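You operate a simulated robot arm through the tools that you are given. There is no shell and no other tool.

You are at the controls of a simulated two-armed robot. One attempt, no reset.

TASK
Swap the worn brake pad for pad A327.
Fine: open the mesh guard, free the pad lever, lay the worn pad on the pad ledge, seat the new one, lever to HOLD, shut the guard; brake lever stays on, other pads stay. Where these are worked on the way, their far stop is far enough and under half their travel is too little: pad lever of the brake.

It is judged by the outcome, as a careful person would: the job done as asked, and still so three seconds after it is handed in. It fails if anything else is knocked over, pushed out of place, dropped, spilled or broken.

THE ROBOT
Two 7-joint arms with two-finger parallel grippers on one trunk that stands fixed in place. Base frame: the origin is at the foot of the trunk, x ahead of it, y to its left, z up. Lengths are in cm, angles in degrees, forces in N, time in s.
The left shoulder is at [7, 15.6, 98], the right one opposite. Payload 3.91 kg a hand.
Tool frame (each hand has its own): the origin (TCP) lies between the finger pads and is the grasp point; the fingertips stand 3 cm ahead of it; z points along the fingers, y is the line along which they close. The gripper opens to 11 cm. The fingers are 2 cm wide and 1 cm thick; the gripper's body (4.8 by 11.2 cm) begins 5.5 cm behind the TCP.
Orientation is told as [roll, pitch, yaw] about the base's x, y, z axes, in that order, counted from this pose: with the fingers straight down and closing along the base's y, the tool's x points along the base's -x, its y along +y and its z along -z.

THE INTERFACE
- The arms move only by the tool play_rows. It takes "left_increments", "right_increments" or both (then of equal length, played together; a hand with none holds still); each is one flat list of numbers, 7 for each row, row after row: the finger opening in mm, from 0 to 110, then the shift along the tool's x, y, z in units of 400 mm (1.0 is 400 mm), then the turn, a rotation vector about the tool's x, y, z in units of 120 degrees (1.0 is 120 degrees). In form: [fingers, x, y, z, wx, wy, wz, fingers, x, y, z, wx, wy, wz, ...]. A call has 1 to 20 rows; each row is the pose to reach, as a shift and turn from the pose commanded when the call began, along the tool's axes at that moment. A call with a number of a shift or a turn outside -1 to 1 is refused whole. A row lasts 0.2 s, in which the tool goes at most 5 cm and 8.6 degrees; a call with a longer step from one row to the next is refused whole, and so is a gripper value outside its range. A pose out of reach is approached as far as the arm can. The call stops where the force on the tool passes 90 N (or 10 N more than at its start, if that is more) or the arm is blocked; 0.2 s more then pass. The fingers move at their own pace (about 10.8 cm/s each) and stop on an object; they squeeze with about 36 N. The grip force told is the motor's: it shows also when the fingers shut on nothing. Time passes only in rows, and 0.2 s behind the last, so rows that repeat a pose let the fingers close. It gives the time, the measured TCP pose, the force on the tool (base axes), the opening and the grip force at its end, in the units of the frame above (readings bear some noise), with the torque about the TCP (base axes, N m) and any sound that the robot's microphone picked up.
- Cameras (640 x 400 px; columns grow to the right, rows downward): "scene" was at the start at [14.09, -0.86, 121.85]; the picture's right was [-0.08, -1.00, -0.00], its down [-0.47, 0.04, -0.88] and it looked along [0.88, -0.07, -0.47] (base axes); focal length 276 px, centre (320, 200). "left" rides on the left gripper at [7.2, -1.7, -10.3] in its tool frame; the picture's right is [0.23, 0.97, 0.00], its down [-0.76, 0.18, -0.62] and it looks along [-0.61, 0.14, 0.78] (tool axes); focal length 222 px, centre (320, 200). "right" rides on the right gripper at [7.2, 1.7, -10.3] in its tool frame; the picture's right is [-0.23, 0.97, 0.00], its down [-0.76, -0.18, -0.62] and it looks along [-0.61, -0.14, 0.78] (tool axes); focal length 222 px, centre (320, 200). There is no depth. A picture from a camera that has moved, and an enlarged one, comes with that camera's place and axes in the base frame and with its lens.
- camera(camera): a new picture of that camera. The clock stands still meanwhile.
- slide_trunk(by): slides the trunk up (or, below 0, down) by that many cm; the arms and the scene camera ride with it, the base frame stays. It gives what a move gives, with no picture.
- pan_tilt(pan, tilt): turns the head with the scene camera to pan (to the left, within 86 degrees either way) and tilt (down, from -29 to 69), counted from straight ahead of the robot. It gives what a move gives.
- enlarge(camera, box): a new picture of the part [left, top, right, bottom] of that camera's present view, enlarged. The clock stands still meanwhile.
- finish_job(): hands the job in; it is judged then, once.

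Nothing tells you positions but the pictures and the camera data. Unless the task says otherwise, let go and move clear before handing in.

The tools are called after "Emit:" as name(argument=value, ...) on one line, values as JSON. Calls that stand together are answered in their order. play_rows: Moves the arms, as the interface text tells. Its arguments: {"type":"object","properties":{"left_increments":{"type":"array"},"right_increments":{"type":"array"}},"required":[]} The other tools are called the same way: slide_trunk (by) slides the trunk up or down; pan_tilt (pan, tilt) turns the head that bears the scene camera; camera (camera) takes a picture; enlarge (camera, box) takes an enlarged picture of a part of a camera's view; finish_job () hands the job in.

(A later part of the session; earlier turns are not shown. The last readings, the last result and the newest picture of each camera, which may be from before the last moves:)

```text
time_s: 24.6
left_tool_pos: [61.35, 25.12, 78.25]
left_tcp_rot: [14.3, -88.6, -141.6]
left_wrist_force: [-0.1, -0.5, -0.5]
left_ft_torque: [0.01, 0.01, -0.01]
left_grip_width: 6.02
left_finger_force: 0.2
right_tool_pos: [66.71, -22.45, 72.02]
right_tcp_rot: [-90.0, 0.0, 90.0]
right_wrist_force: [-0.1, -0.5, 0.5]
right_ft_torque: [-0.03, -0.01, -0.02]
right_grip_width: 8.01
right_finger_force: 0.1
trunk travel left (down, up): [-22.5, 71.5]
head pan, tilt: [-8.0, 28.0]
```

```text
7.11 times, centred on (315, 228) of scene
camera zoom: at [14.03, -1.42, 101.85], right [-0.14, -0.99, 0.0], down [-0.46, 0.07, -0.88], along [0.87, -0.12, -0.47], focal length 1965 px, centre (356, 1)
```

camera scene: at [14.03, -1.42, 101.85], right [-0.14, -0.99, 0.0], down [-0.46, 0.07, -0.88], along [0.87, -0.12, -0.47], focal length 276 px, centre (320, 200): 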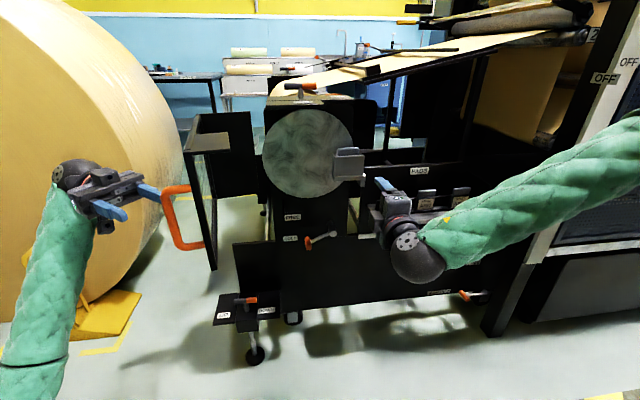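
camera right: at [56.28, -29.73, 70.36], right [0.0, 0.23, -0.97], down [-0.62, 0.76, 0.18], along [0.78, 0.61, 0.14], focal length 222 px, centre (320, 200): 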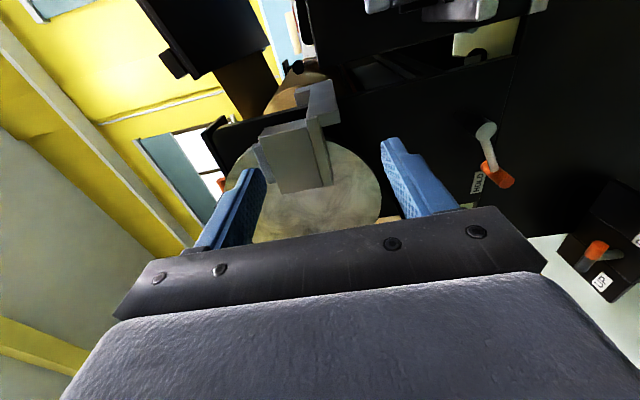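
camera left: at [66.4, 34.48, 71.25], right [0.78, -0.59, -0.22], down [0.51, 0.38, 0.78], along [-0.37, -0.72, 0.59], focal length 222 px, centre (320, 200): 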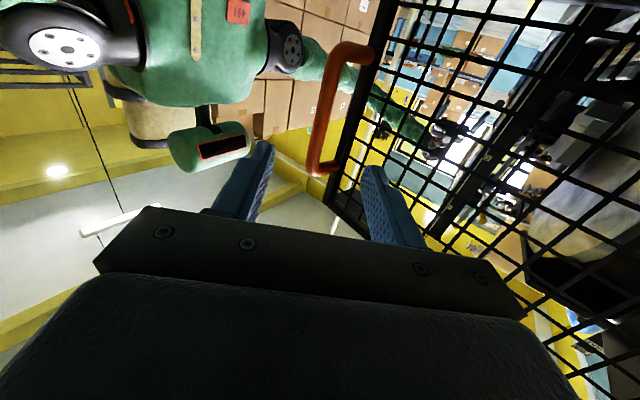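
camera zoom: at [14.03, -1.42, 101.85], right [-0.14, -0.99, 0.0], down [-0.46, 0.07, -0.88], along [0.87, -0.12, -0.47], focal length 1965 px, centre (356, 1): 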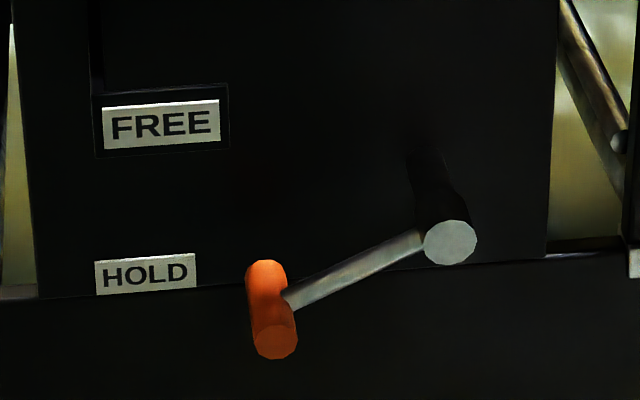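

Handle front end is at about [81.4, -7.1, 49.2], pivot at about y=-14.9, z=52.9, arm 8.6 cm at -25°, and FREE is near +35°. I'll move the right hand to the pre-grasp in front of the handle.

Emit:
play_rows(right_increments=[60, -0.0548, 0.0814, 0.0118, 0, 0, 0, 60, -0.1097, 0.1629, 0.0236, 0, 0, 0, 60, -0.1645, 0.2443, 0.0354, 0, 0, 0, 60, -0.2193, 0.3257, 0.0471, 0, 0, 0, 60, -0.2741, 0.4071, 0.0589, 0, 0, 0, 60, -0.329, 0.4886, 0.0707, 0, 0, 0, 60, -0.3838, 0.57, 0.0825, 0, 0, 0])

Emit:
camera(camera="right")

Emit:
camera(camera="scene")

```text
time_s: 26.2
left_tool_pos: [61.35, 25.25, 78.26]
left_tcp_rot: [14.3, -88.7, -141.6]
left_wrist_force: [-0.4, 0.5, 0.2]
left_ft_torque: [0.01, -0.02, 0.02]
left_grip_width: 6.0
left_finger_force: 0.0
right_tool_pos: [69.71, -16.22, 58.88]
right_tcp_rot: [-90.0, -0.1, 90.0]
right_wrist_force: [-0.2, 0.0, 0.2]
right_ft_torque: [0.0, 0.04, -0.02]
right_grip_width: 5.99
right_finger_force: 0.0
right hand out of reach, approached as far as the arm can: row 4, 5, 6, 7
trunk travel left (down, up): [-22.5, 71.5]
head pan, tilt: [-8.0, 28.0]
```

```text
taken
camera right: at [59.29, -23.54, 57.21], right [0.0, 0.23, -0.97], down [-0.62, 0.76, 0.18], along [0.78, 0.61, 0.14], focal length 222 px, centre (320, 200)
```

right: 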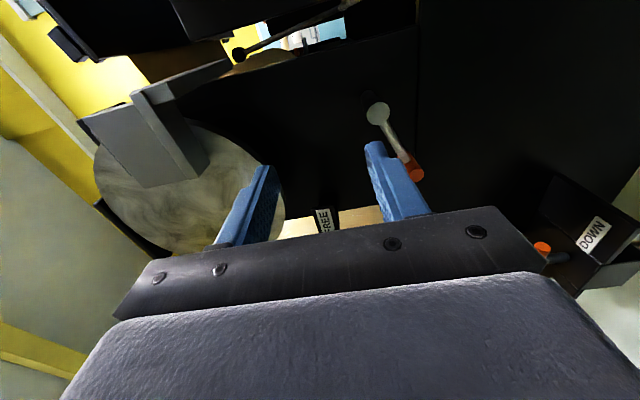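

```text
taken
camera scene: at [14.03, -1.41, 101.85], right [-0.14, -0.99, 0.0], down [-0.47, 0.07, -0.88], along [0.87, -0.12, -0.47], focal length 276 px, centre (320, 200)
```

scene: 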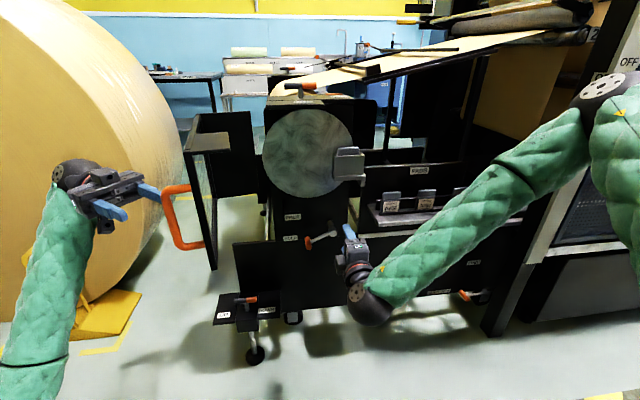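

The arm can't bend that way at this height. I'll lower the trunk 12 cm and bring the hand in with a heading angled to the left, which suits the right arm better.

Emit:
slide_trunk(by=-12)

Emit:
camera(camera="scene")

```text
time_s: 27.7
left_tool_pos: [61.23, 25.21, 66.27]
left_tcp_rot: [14.7, -88.6, -142.1]
left_wrist_force: [-0.3, 0.3, -0.7]
left_ft_torque: [0.01, 0.0, -0.02]
left_grip_width: 6.01
left_finger_force: 0.0
right_tool_pos: [69.54, -16.21, 46.93]
right_tcp_rot: [-90.0, 0.0, 90.0]
right_wrist_force: [0.1, -0.4, -0.2]
right_ft_torque: [-0.01, -0.03, 0.0]
right_grip_width: 6.0
right_finger_force: 0.1
trunk travel left (down, up): [-10.5, 83.5]
head pan, tilt: [-8.0, 28.0]
```

```text
taken
camera scene: at [14.01, -1.42, 89.86], right [-0.14, -0.99, 0.0], down [-0.47, 0.07, -0.88], along [0.87, -0.12, -0.47], focal length 276 px, centre (320, 200)
```

scene: 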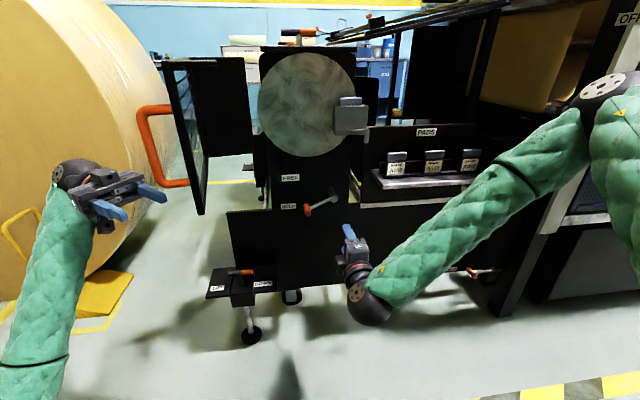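

Emit:
play_rows(right_increments=[60, -0.0145, -0.0114, 0.0178, 0, -0.0583, 0, 60, -0.029, -0.0227, 0.0356, 0, -0.1167, 0, 60, -0.0435, -0.0341, 0.0534, 0, -0.175, 0, 60, -0.058, -0.0454, 0.0712, 0, -0.2333, 0, 60, -0.0725, -0.0568, 0.089, 0, -0.2917, 0])

Emit:
camera(camera="right")

Emit:
camera(camera="scene")

```text
time_s: 28.9
left_tool_pos: [61.4, 25.17, 66.28]
left_tcp_rot: [14.5, -88.7, -141.9]
left_wrist_force: [-1.0, 0.5, -0.7]
left_ft_torque: [-0.01, -0.02, 0.02]
left_grip_width: 5.99
left_finger_force: 0.1
right_tool_pos: [73.11, -13.34, 49.26]
right_tcp_rot: [-89.9, 0.0, 125.2]
right_wrist_force: [-0.2, 0.2, 0.3]
right_ft_torque: [-0.03, -0.01, -0.01]
right_grip_width: 5.99
right_finger_force: 0.2
trunk travel left (down, up): [-10.5, 83.5]
head pan, tilt: [-8.0, 28.0]
```

```text
taken
camera right: at [68.82, -25.24, 47.59], right [-0.13, 0.19, -0.97], down [-0.95, 0.27, 0.18], along [0.29, 0.95, 0.14], focal length 222 px, centre (320, 200)
```

right: 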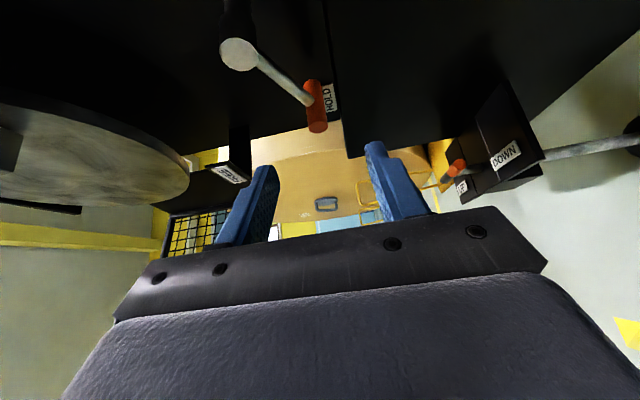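

```text
taken
camera scene: at [14.02, -1.41, 89.85], right [-0.14, -0.99, 0.0], down [-0.47, 0.07, -0.88], along [0.87, -0.12, -0.47], focal length 276 px, centre (320, 200)
```

scene: 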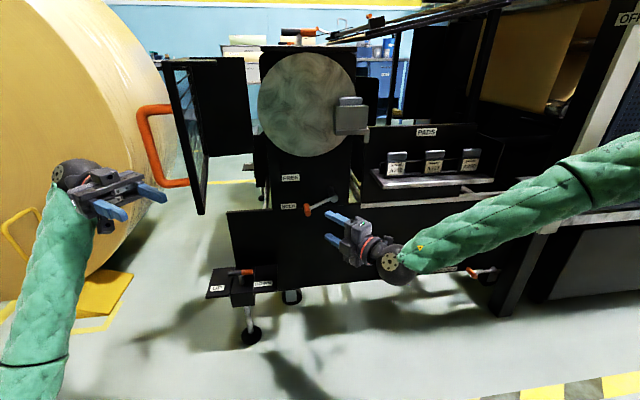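

The pose came out as planned and the handle is visible straight ahead between the fingers' plane. I'll advance 9 cm and close on it.

Emit:
play_rows(right_increments=[60, 0, 0, 0.06, 0, 0, 0, 60, 0, 0, 0.12, 0, 0, 0, 60, 0, 0, 0.18, 0, 0, 0, 60, 0, 0, 0.225, 0, 0, 0, 60, 0, 0, 0.225, 0, 0, 0])

Emit:
camera(camera="right")

Emit:
enlarge(camera="scene", box=[270, 160, 400, 241])

```text
time_s: 30.1
left_tool_pos: [61.34, 25.18, 66.26]
left_tcp_rot: [14.4, -88.7, -141.7]
left_wrist_force: [0.4, -0.1, -0.3]
left_ft_torque: [0.01, 0.02, 0.0]
left_grip_width: 5.99
left_finger_force: 0.0
right_tool_pos: [80.65, -8.07, 49.22]
right_tcp_rot: [-90.1, 0.0, 125.1]
right_wrist_force: [-0.1, -0.1, -0.3]
right_ft_torque: [-0.03, 0.0, 0.02]
right_grip_width: 6.02
right_finger_force: 0.1
trunk travel left (down, up): [-10.5, 83.5]
head pan, tilt: [-8.0, 28.0]
```

```text
taken
camera right: at [76.19, -19.96, 47.52], right [-0.13, 0.19, -0.97], down [-0.95, 0.27, 0.18], along [0.29, 0.95, 0.14], focal length 222 px, centre (320, 200)
```

right: 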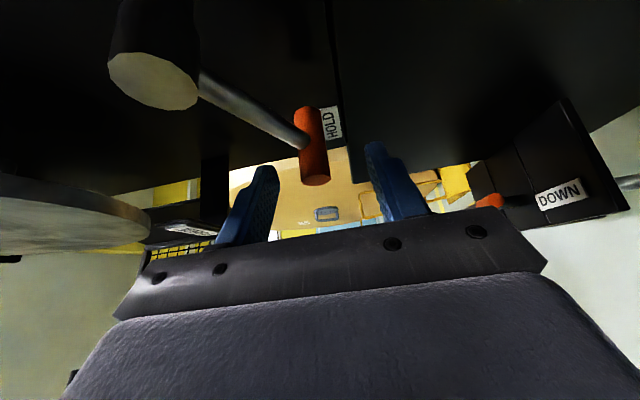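

```text
4.92 times, centred on (335, 200) of scene
camera zoom: at [14.03, -1.41, 89.84], right [-0.14, -0.99, 0.0], down [-0.47, 0.07, -0.88], along [0.87, -0.12, -0.47], focal length 1360 px, centre (246, 198)
```

zoom: 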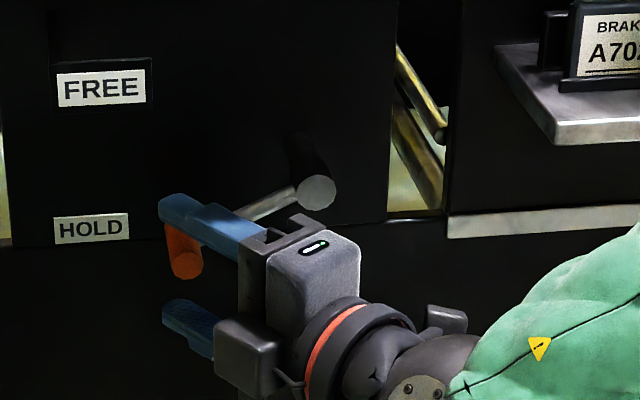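

The handle sits centred between the upper and lower fingers. Closing.

Emit:
play_rows(right_increments=[0, 0, 0, 0, 0, 0, 0, 0, 0, 0, 0, 0, 0, 0, 0, 0, 0, 0, 0, 0, 0])

Emit:
enlarge(camera="scene", box=[270, 160, 400, 241])

```text
time_s: 30.9
left_tool_pos: [61.23, 25.27, 66.34]
left_tcp_rot: [15.8, -88.6, -143.1]
left_wrist_force: [-0.9, 0.4, 0.1]
left_ft_torque: [0.04, -0.01, 0.0]
left_grip_width: 6.01
left_finger_force: 0.0
right_tool_pos: [80.57, -7.9, 49.36]
right_tcp_rot: [-90.1, 0.1, 125.1]
right_wrist_force: [6.5, 1.0, 15.0]
right_ft_torque: [0.02, -0.22, 0.22]
right_grip_width: 1.84
right_finger_force: 44.9
trunk travel left (down, up): [-10.5, 83.5]
head pan, tilt: [-8.0, 28.0]
```

```text
4.92 times, centred on (335, 200) of scene
camera zoom: at [13.96, -1.4, 89.88], right [-0.14, -0.99, 0.0], down [-0.46, 0.07, -0.88], along [0.87, -0.12, -0.47], focal length 1360 px, centre (246, 198)
```

zoom: 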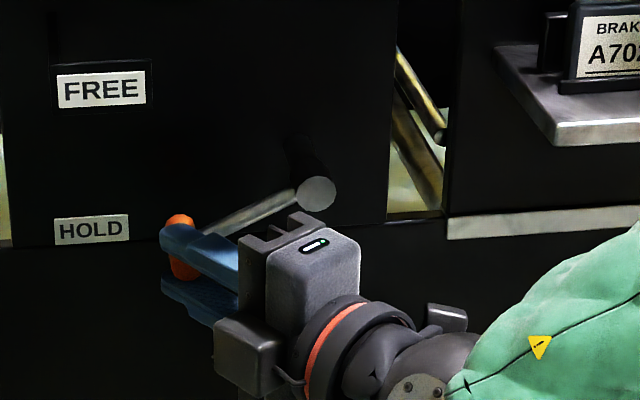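

Gripped at 1.8 cm. I'll swing the lever up toward FREE along its arc, first half of the way.

Emit:
play_rows(right_increments=[0, -0.0104, -0.0344, 0.0073, 0, 0, 0, 0, -0.0157, -0.0713, 0.011, 0, 0, 0, 0, -0.0157, -0.1088, 0.011, 0, 0, 0])

Emit:
enlarge(camera="scene", box=[270, 160, 400, 241])

```text
time_s: 31.7
left_tool_pos: [61.35, 25.09, 66.17]
left_tcp_rot: [14.6, -88.6, -141.9]
left_wrist_force: [0.4, 0.3, 0.2]
left_ft_torque: [0.02, 0.03, 0.02]
left_grip_width: 6.03
left_finger_force: 0.0
right_tool_pos: [80.66, -7.12, 53.54]
right_tcp_rot: [-89.9, 0.0, 125.1]
right_wrist_force: [-13.9, 1.5, -4.7]
right_ft_torque: [0.28, -0.04, 0.33]
right_grip_width: 1.86
right_finger_force: 44.9
trunk travel left (down, up): [-10.5, 83.5]
head pan, tilt: [-8.0, 28.0]
```

```text
4.92 times, centred on (335, 200) of scene
camera zoom: at [13.99, -1.41, 89.85], right [-0.14, -0.99, 0.0], down [-0.47, 0.07, -0.88], along [0.87, -0.12, -0.47], focal length 1360 px, centre (246, 198)
```

zoom: 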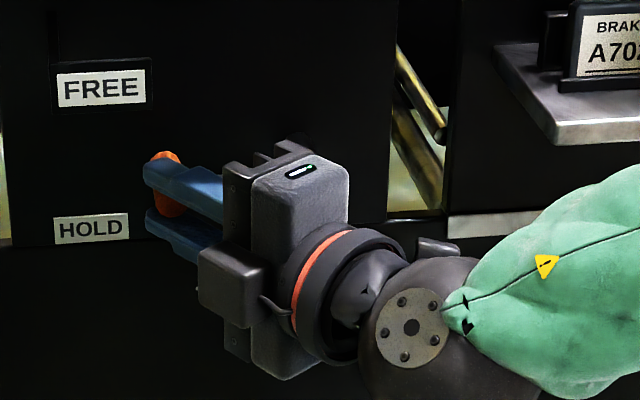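

Emit:
play_rows(right_increments=[0, 0.0053, -0.0369, -0.0037, 0, 0, 0, 0, 0.0158, -0.0721, -0.0111, 0, 0, 0, 0, 0.0277, -0.0984, -0.0194, 0, 0, 0, 0, 0.033, -0.1076, -0.0231, 0, 0, 0])

Emit:
enlarge(camera="scene", box=[270, 150, 400, 231])

Emit:
camera(camera="right")

```text
time_s: 32.7
left_tool_pos: [61.52, 25.19, 66.27]
left_tcp_rot: [14.3, -88.7, -141.7]
left_wrist_force: [0.2, 0.1, -0.5]
left_ft_torque: [-0.03, 0.01, -0.01]
left_grip_width: 6.01
left_finger_force: 0.0
right_tool_pos: [80.59, -8.9, 57.95]
right_tcp_rot: [-90.0, 0.0, 124.9]
right_wrist_force: [-5.4, 2.0, -3.4]
right_ft_torque: [0.29, 0.03, 0.01]
right_grip_width: 1.87
right_finger_force: 44.9
trunk travel left (down, up): [-10.5, 83.5]
head pan, tilt: [-8.0, 28.0]
```

```text
4.92 times, centred on (335, 190) of scene
camera zoom: at [14.03, -1.41, 89.85], right [-0.14, -0.99, 0.0], down [-0.47, 0.07, -0.88], along [0.87, -0.12, -0.47], focal length 1360 px, centre (246, 247)
```

zoom: 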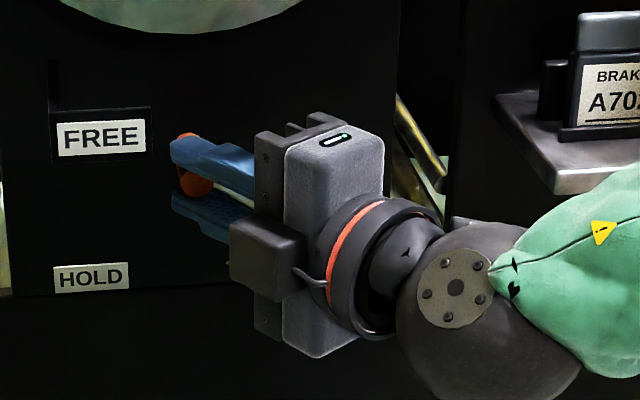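

```text
taken
camera right: at [76.25, -20.82, 56.2], right [-0.13, 0.19, -0.97], down [-0.95, 0.27, 0.18], along [0.29, 0.95, 0.14], focal length 222 px, centre (320, 200)
```

right: 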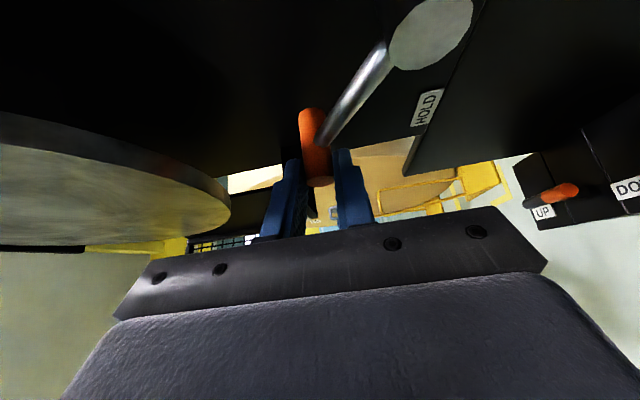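

The lever moves easily and is about level with the FREE mark. I'll go a little further to find its far stop.

Emit:
play_rows(right_increments=[0, 0.0096, -0.0147, -0.0067, 0, 0, 0, 0, 0.0201, -0.0283, -0.0141, 0, 0, 0, 0, 0.0316, -0.0407, -0.0222, 0, 0, 0, 0, 0.0316, -0.0407, -0.0222, 0, 0, 0])

Emit:
enlarge(camera="scene", box=[270, 150, 400, 231])

```text
time_s: 33.5
left_tool_pos: [61.54, 24.78, 66.22]
left_tcp_rot: [12.5, -88.7, -140.1]
left_wrist_force: [0.4, -0.4, 0.1]
left_ft_torque: [-0.01, -0.01, -0.01]
left_grip_width: 6.01
left_finger_force: 0.0
right_tool_pos: [80.0, -10.2, 58.02]
right_tcp_rot: [-88.6, -0.3, 125.7]
right_wrist_force: [8.0, 23.8, -29.0]
right_ft_torque: [-0.52, 0.07, 1.07]
right_grip_width: 1.82
right_finger_force: 45.5
trunk travel left (down, up): [-10.5, 83.5]
head pan, tilt: [-8.0, 28.0]
stopped in row 3 (right hand): the force on the tool passed its limit at 97 N (the readings are from after the stop); the commanded pose is now the measured one
```

```text
4.92 times, centred on (335, 190) of scene
camera zoom: at [14.21, -1.4, 89.85], right [-0.14, -0.99, 0.0], down [-0.47, 0.07, -0.88], along [0.87, -0.12, -0.47], focal length 1360 px, centre (246, 247)
```

zoom: 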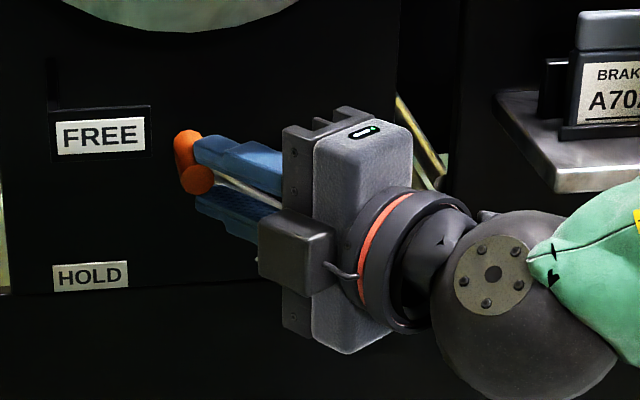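

The far stop is at about 37°, so the lever is at FREE. I'll open the fingers and back straight out, then check the lever stays there.

Emit:
play_rows(right_increments=[50, 0, 0, 0, 0, 0, 0, 60, 0, 0, 0, 0, 0, 0, 60, 0, 0, -0.1, 0, 0, 0, 60, 0, 0, -0.2, 0, 0, 0, 60, 0, 0, -0.3, 0, 0, 0, 60, 0, 0, -0.4, 0, 0, 0])

Emit:
camera(camera="scene")

Emit:
enlarge(camera="scene", box=[250, 80, 410, 230])

Emit:
camera(camera="right")

```text
time_s: 34.9
left_tool_pos: [61.37, 25.05, 66.34]
left_tcp_rot: [14.7, -88.8, -142.0]
left_wrist_force: [0.6, 0.2, -0.2]
left_ft_torque: [-0.02, -0.02, 0.03]
left_grip_width: 6.02
left_finger_force: 0.0
right_tool_pos: [66.89, -19.65, 58.91]
right_tcp_rot: [-89.0, -0.2, 125.6]
right_wrist_force: [-0.7, 0.1, 1.3]
right_ft_torque: [0.03, 0.01, 0.0]
right_grip_width: 5.98
right_finger_force: 0.0
trunk travel left (down, up): [-10.5, 83.5]
head pan, tilt: [-8.0, 28.0]
```

```text
taken
camera scene: at [14.06, -1.37, 89.85], right [-0.14, -0.99, 0.0], down [-0.47, 0.06, -0.88], along [0.87, -0.12, -0.47], focal length 276 px, centre (320, 200)
```

scene: 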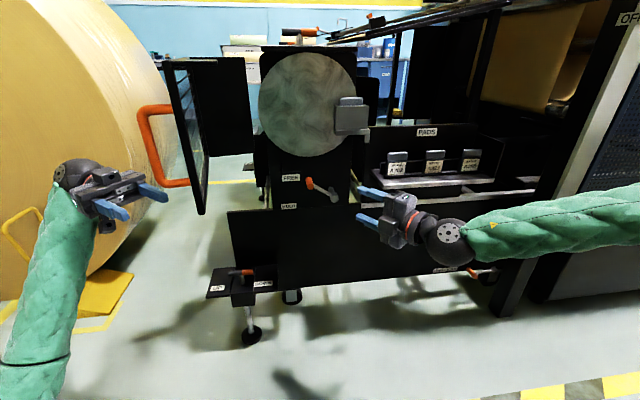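

```text
2.67 times, centred on (330, 155) of scene
camera zoom: at [14.06, -1.37, 89.85], right [-0.14, -0.99, 0.0], down [-0.47, 0.06, -0.88], along [0.87, -0.12, -0.47], focal length 737 px, centre (293, 320)
```

zoom: 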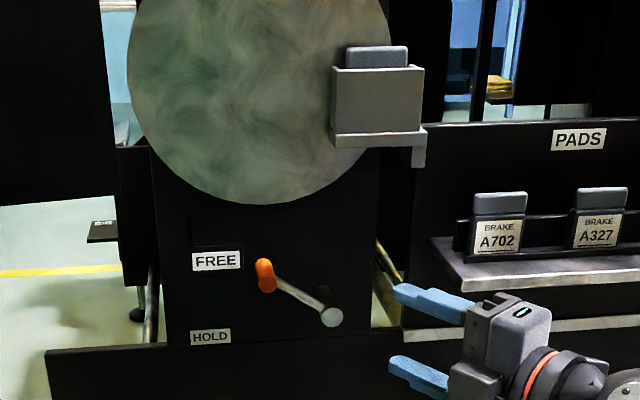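

```text
taken
camera right: at [62.62, -31.63, 57.37], right [-0.15, 0.18, -0.97], down [-0.95, 0.26, 0.19], along [0.28, 0.95, 0.13], focal length 222 px, centre (320, 200)
```

right: 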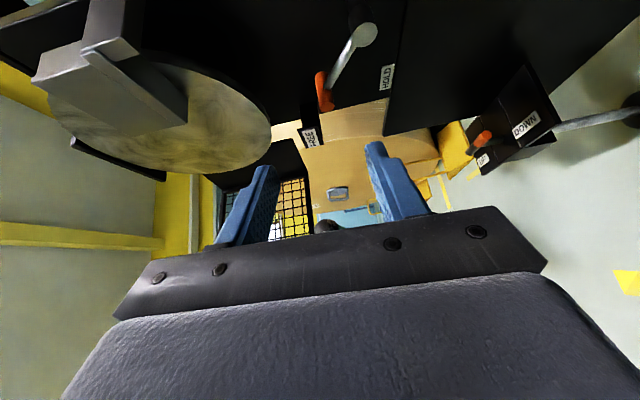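

The lever stays at FREE. The worn pad's tab is at y from -15.1 to -20.5, top z≈80.6, about 1.7 cm above the pocket rim (z≈78.9, front wall x≈78). I'll raise the trunk back and turn the right hand to point forward with the fingers closing sideways.

Emit:
slide_trunk(by=12)

Emit:
play_rows(right_increments=[80, -0.0067, -0.0231, -0.0027, 0.0194, 0.0194, 0.0603, 80, -0.0133, -0.0463, -0.0053, 0.0388, 0.0388, 0.1206, 80, -0.02, -0.0694, -0.008, 0.0581, 0.0581, 0.1809, 80, -0.0266, -0.0925, -0.0107, 0.0775, 0.0775, 0.2412, 80, -0.0333, -0.1156, -0.0133, 0.0969, 0.0969, 0.3015, 80, -0.0399, -0.1388, -0.016, 0.1163, 0.1163, 0.3618, 80, -0.0466, -0.1619, -0.0187, 0.1356, 0.1356, 0.422, 80, -0.0532, -0.185, -0.0213, 0.155, 0.155, 0.4823, 80, -0.0599, -0.2081, -0.024, 0.1744, 0.1744, 0.5426, 80, -0.0665, -0.2313, -0.0267, 0.1938, 0.1938, 0.6029, 80, -0.0732, -0.2544, -0.0293, 0.2131, 0.2131, 0.6632, 80, -0.0798, -0.2775, -0.032, 0.2325, 0.2325, 0.7235])

Emit:
camera(camera="scene")

Emit:
camera(camera="right")

```text
time_s: 36.4
left_tool_pos: [61.29, 24.92, 78.2]
left_tcp_rot: [13.9, -88.7, -141.4]
left_wrist_force: [0.0, 0.7, -0.2]
left_ft_torque: [-0.02, -0.05, -0.03]
left_grip_width: 5.99
left_finger_force: 0.0
right_tool_pos: [66.91, -19.65, 70.93]
right_tcp_rot: [-89.0, -0.2, 125.5]
right_wrist_force: [-0.2, -0.2, 0.3]
right_ft_torque: [-0.01, -0.01, 0.02]
right_grip_width: 6.01
right_finger_force: 0.1
trunk travel left (down, up): [-22.5, 71.5]
head pan, tilt: [-8.0, 28.0]
```

```text
time_s: 39.0
left_tool_pos: [61.47, 25.03, 78.24]
left_tcp_rot: [14.2, -88.7, -141.8]
left_wrist_force: [0.1, 0.1, -0.1]
left_ft_torque: [-0.03, 0.0, 0.04]
left_grip_width: 6.0
left_finger_force: 0.1
right_tool_pos: [64.72, -17.67, 82.05]
right_tcp_rot: [-14.7, -89.0, 14.4]
right_wrist_force: [0.1, -0.1, -0.1]
right_ft_torque: [-0.01, 0.01, -0.01]
right_grip_width: 8.01
right_finger_force: 0.0
right hand out of reach, approached as far as the arm can: row 9, 10, 11, 12
trunk travel left (down, up): [-22.5, 71.5]
head pan, tilt: [-8.0, 28.0]
```

```text
taken
camera scene: at [14.02, -1.43, 101.84], right [-0.14, -0.99, 0.0], down [-0.47, 0.07, -0.88], along [0.87, -0.12, -0.47], focal length 276 px, centre (320, 200)
```

scene: 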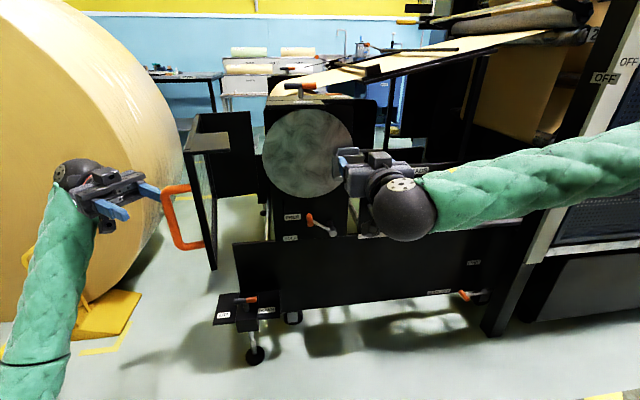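

```text
taken
camera right: at [54.26, -16.1, 75.01], right [0.01, 0.97, 0.22], down [-0.61, -0.17, 0.77], along [0.79, -0.14, 0.59], focal length 222 px, centre (320, 200)
```

right: 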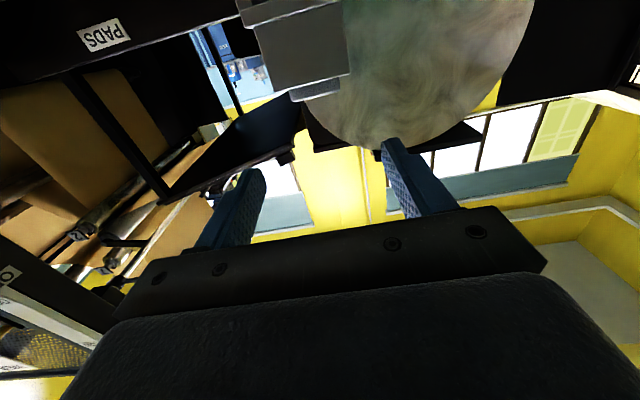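

The hand is nearly square to the pad. Its camera sees the pocket and tab from below, so I'll zoom in to refine the tab position.

Emit:
enlarge(camera="right", box=[230, 0, 390, 100])

Emit:
enlarge(camera="scene", box=[310, 130, 430, 205])

```text
4.00 times, centred on (310, 50) of right
camera zoom: at [54.26, -16.1, 75.01], right [0.01, 0.97, 0.22], down [-0.61, -0.17, 0.77], along [0.79, -0.14, 0.59], focal length 888 px, centre (360, 800)
```

zoom: 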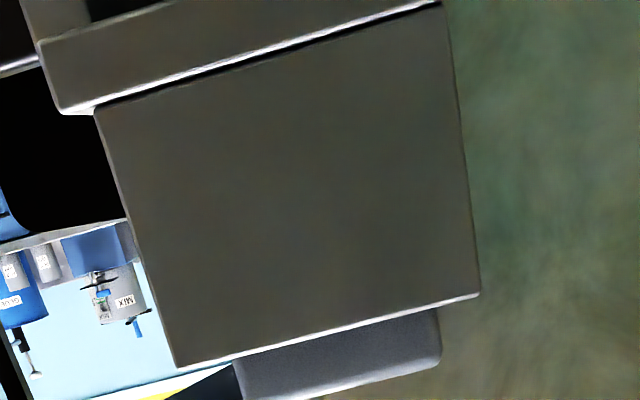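

```text
5.33 times, centred on (370, 168) of scene
camera zoom: at [14.02, -1.43, 101.84], right [-0.14, -0.99, 0.0], down [-0.47, 0.07, -0.88], along [0.87, -0.12, -0.47], focal length 1474 px, centre (53, 373)
```

zoom: 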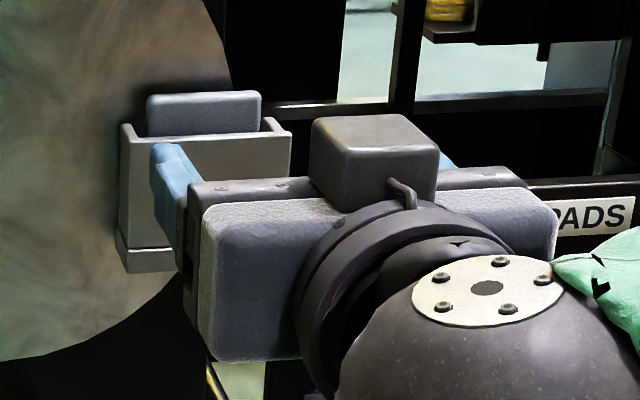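

Refined: tab centre y≈-17.9, top z≈80.5, rim z≈78.8, front wall x≈78.1, disc face x≈82.5. I'll advance to just in front at a safe height and re-check.

Emit:
play_rows(right_increments=[80, 0.0046, -0.0023, 0.0775, 0, -0.004, 0, 80, 0.0092, -0.0046, 0.155, 0, -0.0083, 0, 80, 0.0138, -0.007, 0.2325, 0, -0.0083, 0])

Emit:
enlarge(camera="scene", box=[310, 120, 430, 195])

Emit:
camera(camera="right")

```text
time_s: 39.8
left_tool_pos: [61.24, 25.04, 78.23]
left_tcp_rot: [14.2, -88.7, -141.6]
left_wrist_force: [0.0, -0.2, 0.8]
left_ft_torque: [-0.02, 0.0, 0.0]
left_grip_width: 6.02
left_finger_force: 0.1
right_tool_pos: [74.18, -18.24, 81.27]
right_tcp_rot: [-103.4, -89.6, 103.3]
right_wrist_force: [-0.1, -0.1, -0.5]
right_ft_torque: [-0.02, 0.0, 0.0]
right_grip_width: 7.99
right_finger_force: 0.0
trunk travel left (down, up): [-22.5, 71.5]
head pan, tilt: [-8.0, 28.0]
```

```text
5.33 times, centred on (370, 158) of scene
camera zoom: at [14.02, -1.43, 101.84], right [-0.14, -0.99, 0.0], down [-0.47, 0.07, -0.88], along [0.87, -0.12, -0.47], focal length 1474 px, centre (53, 427)
```

zoom: 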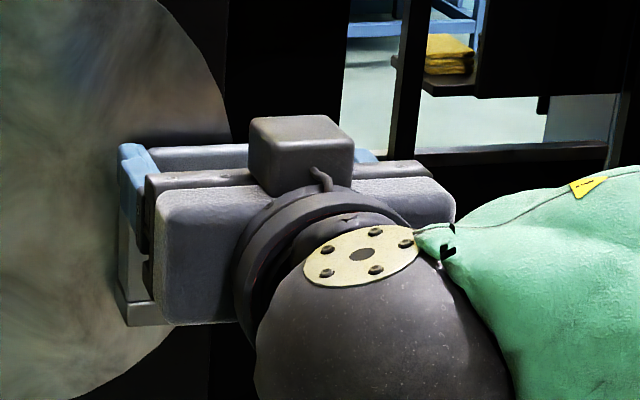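

```text
taken
camera right: at [63.75, -16.55, 74.01], right [0.0, 0.98, 0.22], down [-0.62, -0.17, 0.76], along [0.78, -0.14, 0.61], focal length 222 px, centre (320, 200)
```

right: 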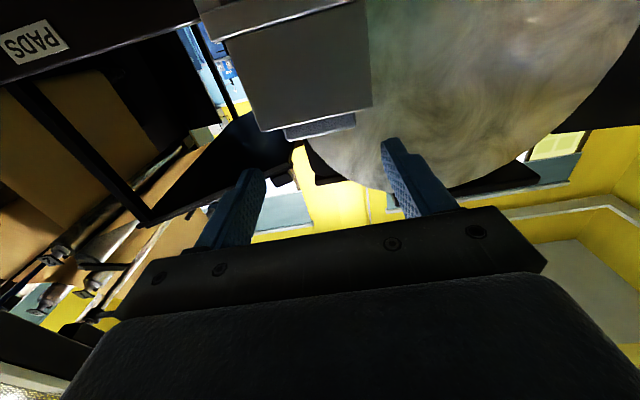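

Emit:
play_rows(right_increments=[80, 0.0275, 0.0063, 0, 0, 0, 0, 80, 0.0275, 0.0063, 0.05, 0, 0, 0, 80, 0.0275, 0.0063, 0.1025, 0, 0, 0, 80, 0.0275, 0.0063, 0.1025, 0, 0, 0])

Emit:
enlarge(camera="scene", box=[310, 120, 430, 195])

Emit:
camera(camera="right")

```text
time_s: 40.8
left_tool_pos: [61.41, 24.94, 78.23]
left_tcp_rot: [14.4, -88.7, -141.8]
left_wrist_force: [-0.5, 0.3, -0.5]
left_ft_torque: [-0.03, 0.02, 0.0]
left_grip_width: 5.99
left_finger_force: 0.2
right_tool_pos: [78.25, -17.73, 80.18]
right_tcp_rot: [-103.5, -89.6, 103.5]
right_wrist_force: [0.7, 0.1, 0.3]
right_ft_torque: [0.01, -0.04, -0.02]
right_grip_width: 7.99
right_finger_force: 0.1
trunk travel left (down, up): [-22.5, 71.5]
head pan, tilt: [-8.0, 28.0]
```

```text
5.33 times, centred on (370, 158) of scene
camera zoom: at [14.03, -1.41, 101.84], right [-0.14, -0.99, 0.0], down [-0.47, 0.07, -0.88], along [0.87, -0.12, -0.47], focal length 1474 px, centre (53, 427)
```

zoom: 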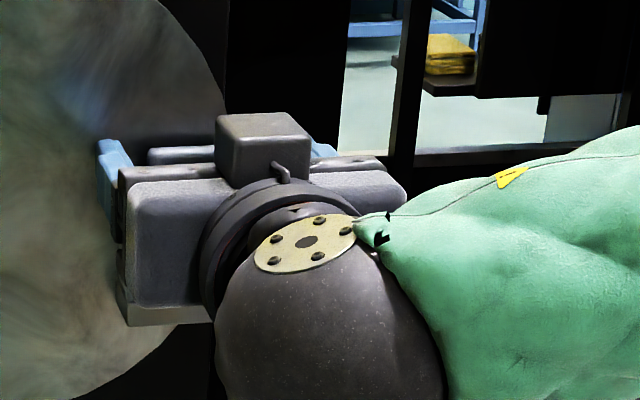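

```text
taken
camera right: at [67.86, -16.23, 72.96], right [0.0, 0.98, 0.22], down [-0.62, -0.17, 0.76], along [0.78, -0.14, 0.61], focal length 222 px, centre (320, 200)
```

right: 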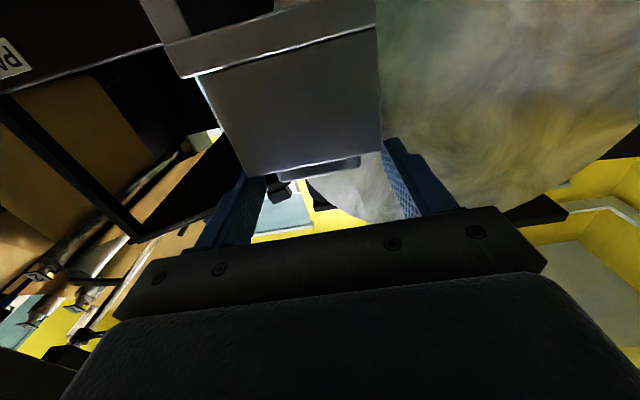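

The fingers straddle the tab without contact. Closing on it.

Emit:
play_rows(right_increments=[60, 0, 0, 0, 0, 0, 0, 45, 0, 0, 0, 0, 0, 0, 30, 0, 0, 0, 0, 0, 0, 30, 0, 0, 0, 0, 0, 0])

Emit:
camera(camera="right")

Emit:
enlarge(camera="scene", box=[320, 130, 400, 180])

```text
time_s: 41.8
left_tool_pos: [61.4, 24.92, 78.25]
left_tcp_rot: [14.4, -88.7, -141.9]
left_wrist_force: [-0.8, -0.2, -0.5]
left_ft_torque: [0.02, 0.01, 0.0]
left_grip_width: 5.99
left_finger_force: 0.1
right_tool_pos: [78.19, -17.77, 80.19]
right_tcp_rot: [-105.9, -89.6, 105.8]
right_wrist_force: [0.5, 1.0, 1.0]
right_ft_torque: [0.04, -0.11, -0.07]
right_grip_width: 5.51
right_finger_force: 35.8
trunk travel left (down, up): [-22.5, 71.5]
head pan, tilt: [-8.0, 28.0]
```

```text
taken
camera right: at [67.84, -16.23, 72.97], right [0.0, 0.98, 0.22], down [-0.62, -0.17, 0.76], along [0.78, -0.14, 0.61], focal length 222 px, centre (320, 200)
```

right: 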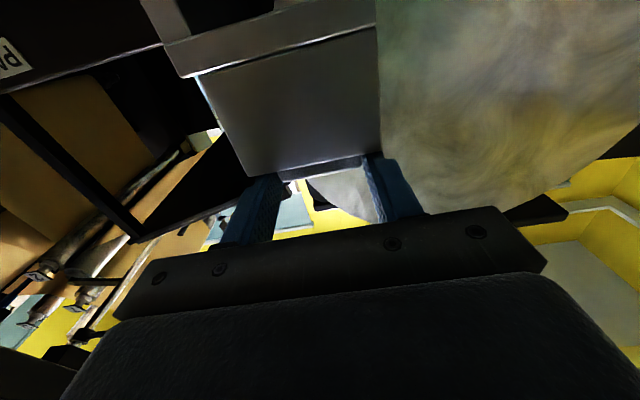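

```text
8.00 times, centred on (360, 155) of scene
camera zoom: at [14.03, -1.42, 101.85], right [-0.14, -0.99, 0.0], down [-0.47, 0.07, -0.88], along [0.87, -0.12, -0.47], focal length 2210 px, centre (0, 560)
```

zoom: 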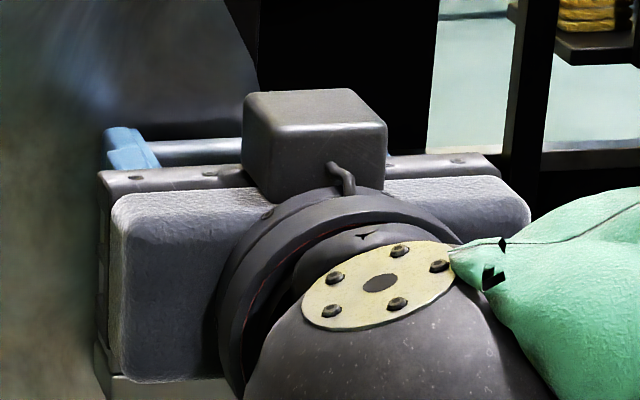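

Gripped on the tab (5.5 cm wide). I'll lift gently and watch the force.

Emit:
play_rows(right_increments=[30, -0.0125, 0, 0, 0, 0, 0, 30, -0.025, 0, 0, 0, 0, 0, 30, -0.0375, 0, 0, 0, 0, 0, 30, -0.05, 0, 0, 0, 0, 0])

Emit:
camera(camera="right")

```text
time_s: 42.8
left_tool_pos: [61.48, 25.01, 78.26]
left_tcp_rot: [14.2, -88.6, -141.8]
left_wrist_force: [0.2, 0.1, -0.1]
left_ft_torque: [0.01, 0.03, 0.03]
left_grip_width: 6.01
left_finger_force: 0.1
right_tool_pos: [78.3, -17.58, 82.28]
right_tcp_rot: [-106.7, -89.6, 106.6]
right_wrist_force: [0.3, 0.2, -0.7]
right_ft_torque: [0.03, 0.08, 0.01]
right_grip_width: 5.48
right_finger_force: 35.8
trunk travel left (down, up): [-22.5, 71.5]
head pan, tilt: [-8.0, 28.0]
```

```text
taken
camera right: at [67.83, -16.11, 74.95], right [0.0, 0.98, 0.22], down [-0.62, -0.17, 0.76], along [0.78, -0.14, 0.61], focal length 222 px, centre (320, 200)
```

right: 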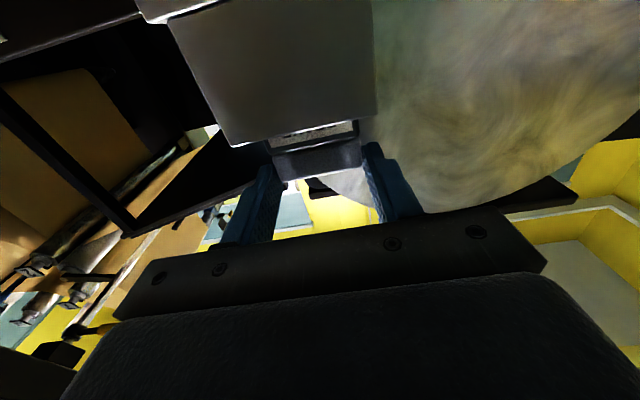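

The worn pad is lifting freely, which confirms the pad lever. Lifting it fully clear of the pocket.

Emit:
play_rows(right_increments=[30, -0.04, 0, 0, 0, 0, 0, 30, -0.08, 0, 0, 0, 0, 0, 30, -0.12, 0, 0, 0, 0, 0, 30, -0.16, 0, 0, 0, 0, 0])

Emit:
camera(camera="right")

Emit:
camera(camera="scene")

```text
time_s: 43.8
left_tool_pos: [61.26, 24.89, 78.29]
left_tcp_rot: [14.5, -88.6, -142.0]
left_wrist_force: [-0.2, 0.3, -0.2]
left_ft_torque: [0.01, 0.02, 0.01]
left_grip_width: 6.0
left_finger_force: 0.0
right_tool_pos: [78.13, -17.64, 88.74]
right_tcp_rot: [-108.4, -89.6, 108.4]
right_wrist_force: [-0.3, 0.2, -1.9]
right_ft_torque: [-0.01, 0.05, 0.02]
right_grip_width: 5.51
right_finger_force: 36.2
trunk travel left (down, up): [-22.5, 71.5]
head pan, tilt: [-8.0, 28.0]
```

```text
taken
camera right: at [67.71, -16.07, 81.5], right [0.0, 0.98, 0.22], down [-0.63, -0.17, 0.76], along [0.78, -0.14, 0.61], focal length 222 px, centre (320, 200)
```

right: 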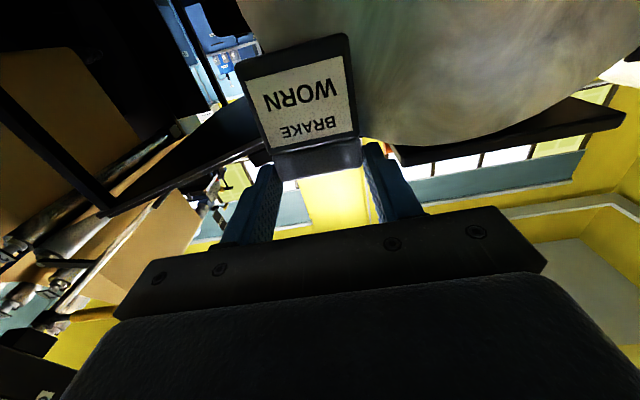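

```text
taken
camera scene: at [14.02, -1.42, 101.85], right [-0.14, -0.99, 0.0], down [-0.47, 0.07, -0.88], along [0.87, -0.12, -0.47], focal length 276 px, centre (320, 200)
```

scene: 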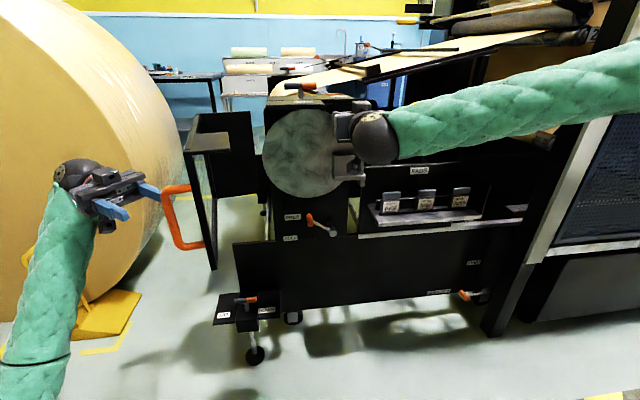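

It's labelled "BRAKE WORN" and is clear of the pocket. Now I need the ledge geometry of the PADS rack to lay it down, so I'll look at it closely.

Emit:
enlarge(camera="scene", box=[350, 160, 500, 254])

Emit:
enlarge(camera="scene", box=[360, 180, 430, 224])

Emit:
enlarge(camera="scene", box=[430, 170, 530, 232])

```text
4.26 times, centred on (425, 207) of scene
camera zoom: at [14.02, -1.42, 101.85], right [-0.14, -0.99, 0.0], down [-0.47, 0.07, -0.88], along [0.87, -0.12, -0.47], focal length 1176 px, centre (-127, 170)
```

zoom: 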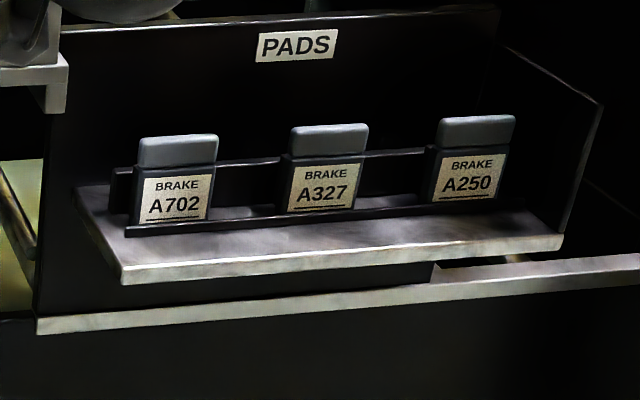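

```text
9.09 times, centred on (395, 202) of scene
camera zoom: at [14.02, -1.42, 101.85], right [-0.14, -0.99, 0.0], down [-0.47, 0.07, -0.88], along [0.87, -0.12, -0.47], focal length 2512 px, centre (-362, 182)
```

zoom: 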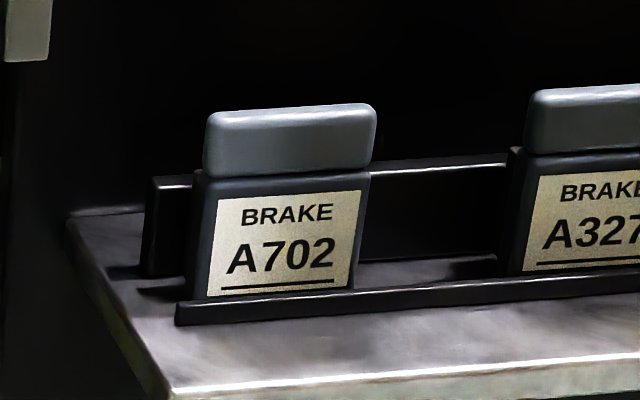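

```text
6.40 times, centred on (480, 201) of scene
camera zoom: at [14.02, -1.42, 101.85], right [-0.14, -0.99, 0.0], down [-0.47, 0.07, -0.88], along [0.87, -0.12, -0.47], focal length 1768 px, centre (-704, 194)
```

zoom: 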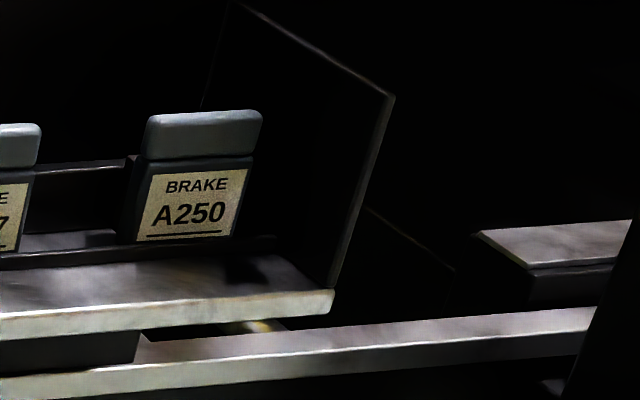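

The ledge is the silver shelf in front of the PADS rail (front edge about x=77.5, z=58.7). I'll back the hand off with the pad and raise the trunk for a steeper view of how much free ledge there is.

Emit:
play_rows(right_increments=[30, 0, 0, -0.08, 0, 0, 0, 30, 0, 0, -0.16, 0, 0, 0, 30, 0, 0, -0.24, 0, 0, 0])

Emit:
slide_trunk(by=30)

Emit:
pan_tilt(pan=-25, tilt=40)

Emit:
camera(camera="scene")

```text
time_s: 44.6
left_tool_pos: [61.28, 25.0, 78.26]
left_tcp_rot: [14.7, -88.6, -142.1]
left_wrist_force: [-0.3, -0.3, 0.0]
left_ft_torque: [-0.03, -0.01, 0.01]
left_grip_width: 6.02
left_finger_force: 0.1
right_tool_pos: [68.59, -17.44, 88.64]
right_tcp_rot: [-103.7, -89.8, 103.6]
right_wrist_force: [-0.2, 0.3, -1.0]
right_ft_torque: [0.0, 0.06, -0.03]
right_grip_width: 5.5
right_finger_force: 35.5
trunk travel left (down, up): [-22.5, 71.5]
head pan, tilt: [-8.0, 28.0]
```

```text
time_s: 47.6
left_tool_pos: [61.43, 25.02, 108.29]
left_tcp_rot: [14.0, -88.7, -141.5]
left_wrist_force: [0.4, 0.8, -0.1]
left_ft_torque: [0.03, 0.03, 0.02]
left_grip_width: 6.01
left_finger_force: 0.0
right_tool_pos: [68.65, -17.36, 118.66]
right_tcp_rot: [-103.3, -89.6, 103.1]
right_wrist_force: [0.1, -0.5, -1.4]
right_ft_torque: [0.04, 0.04, -0.03]
right_grip_width: 5.54
right_finger_force: 36.1
trunk travel left (down, up): [-52.5, 41.5]
head pan, tilt: [-8.0, 28.0]
```

```text
time_s: 48.4
left_tool_pos: [61.42, 24.93, 108.29]
left_tcp_rot: [14.3, -88.7, -141.9]
left_wrist_force: [0.4, 0.5, 0.3]
left_ft_torque: [0.02, 0.02, 0.0]
left_grip_width: 5.98
left_finger_force: 0.1
right_tool_pos: [68.68, -17.43, 118.5]
right_tcp_rot: [-104.3, -89.6, 104.1]
right_wrist_force: [-0.1, -0.2, -0.9]
right_ft_torque: [-0.01, 0.03, 0.0]
right_grip_width: 5.54
right_finger_force: 35.9
trunk travel left (down, up): [-52.5, 41.5]
head pan, tilt: [-25.0, 40.0]
```

```text
taken
camera scene: at [12.72, -3.74, 130.0], right [-0.42, -0.91, 0.0], down [-0.58, 0.27, -0.77], along [0.69, -0.32, -0.64], focal length 276 px, centre (320, 200)
```

scene: 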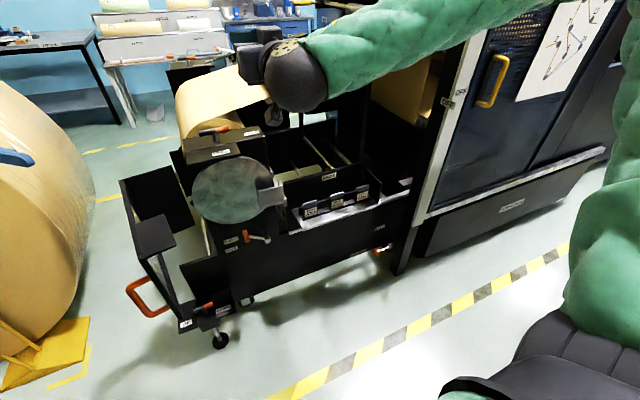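

Emit:
enlarge(camera="scene", box=[260, 160, 420, 260])

Emit:
enlarge(camera="scene", box=[285, 175, 345, 212])

Emit:
enlarge(camera="scene", box=[335, 165, 425, 221])

```text
4.00 times, centred on (340, 210) of scene
camera zoom: at [12.72, -3.74, 130.0], right [-0.42, -0.91, 0.0], down [-0.58, 0.27, -0.77], along [0.69, -0.32, -0.64], focal length 1105 px, centre (240, 160)
```

zoom: 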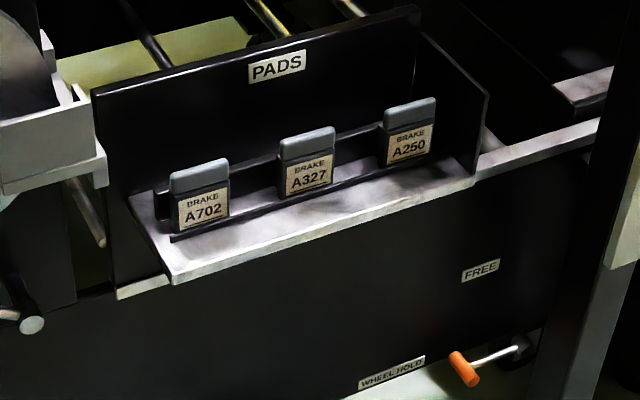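

```text
10.67 times, centred on (315, 194) of scene
camera zoom: at [12.72, -3.74, 130.0], right [-0.42, -0.91, 0.0], down [-0.58, 0.27, -0.77], along [0.69, -0.32, -0.64], focal length 2947 px, centre (373, 269)
```

zoom: 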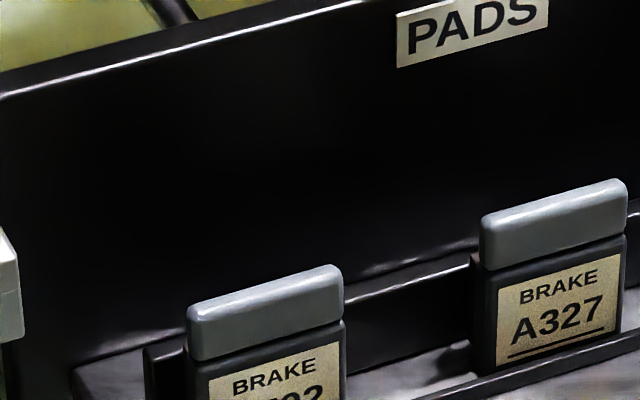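

```text
7.11 times, centred on (380, 193) of scene
camera zoom: at [12.72, -3.74, 130.0], right [-0.42, -0.91, 0.0], down [-0.58, 0.27, -0.77], along [0.69, -0.32, -0.64], focal length 1965 px, centre (-107, 250)
```

zoom: 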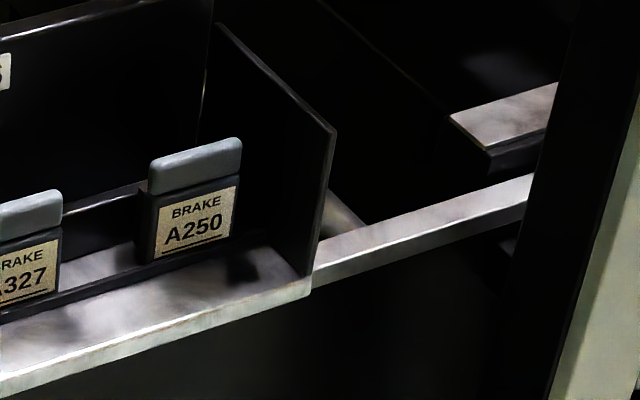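

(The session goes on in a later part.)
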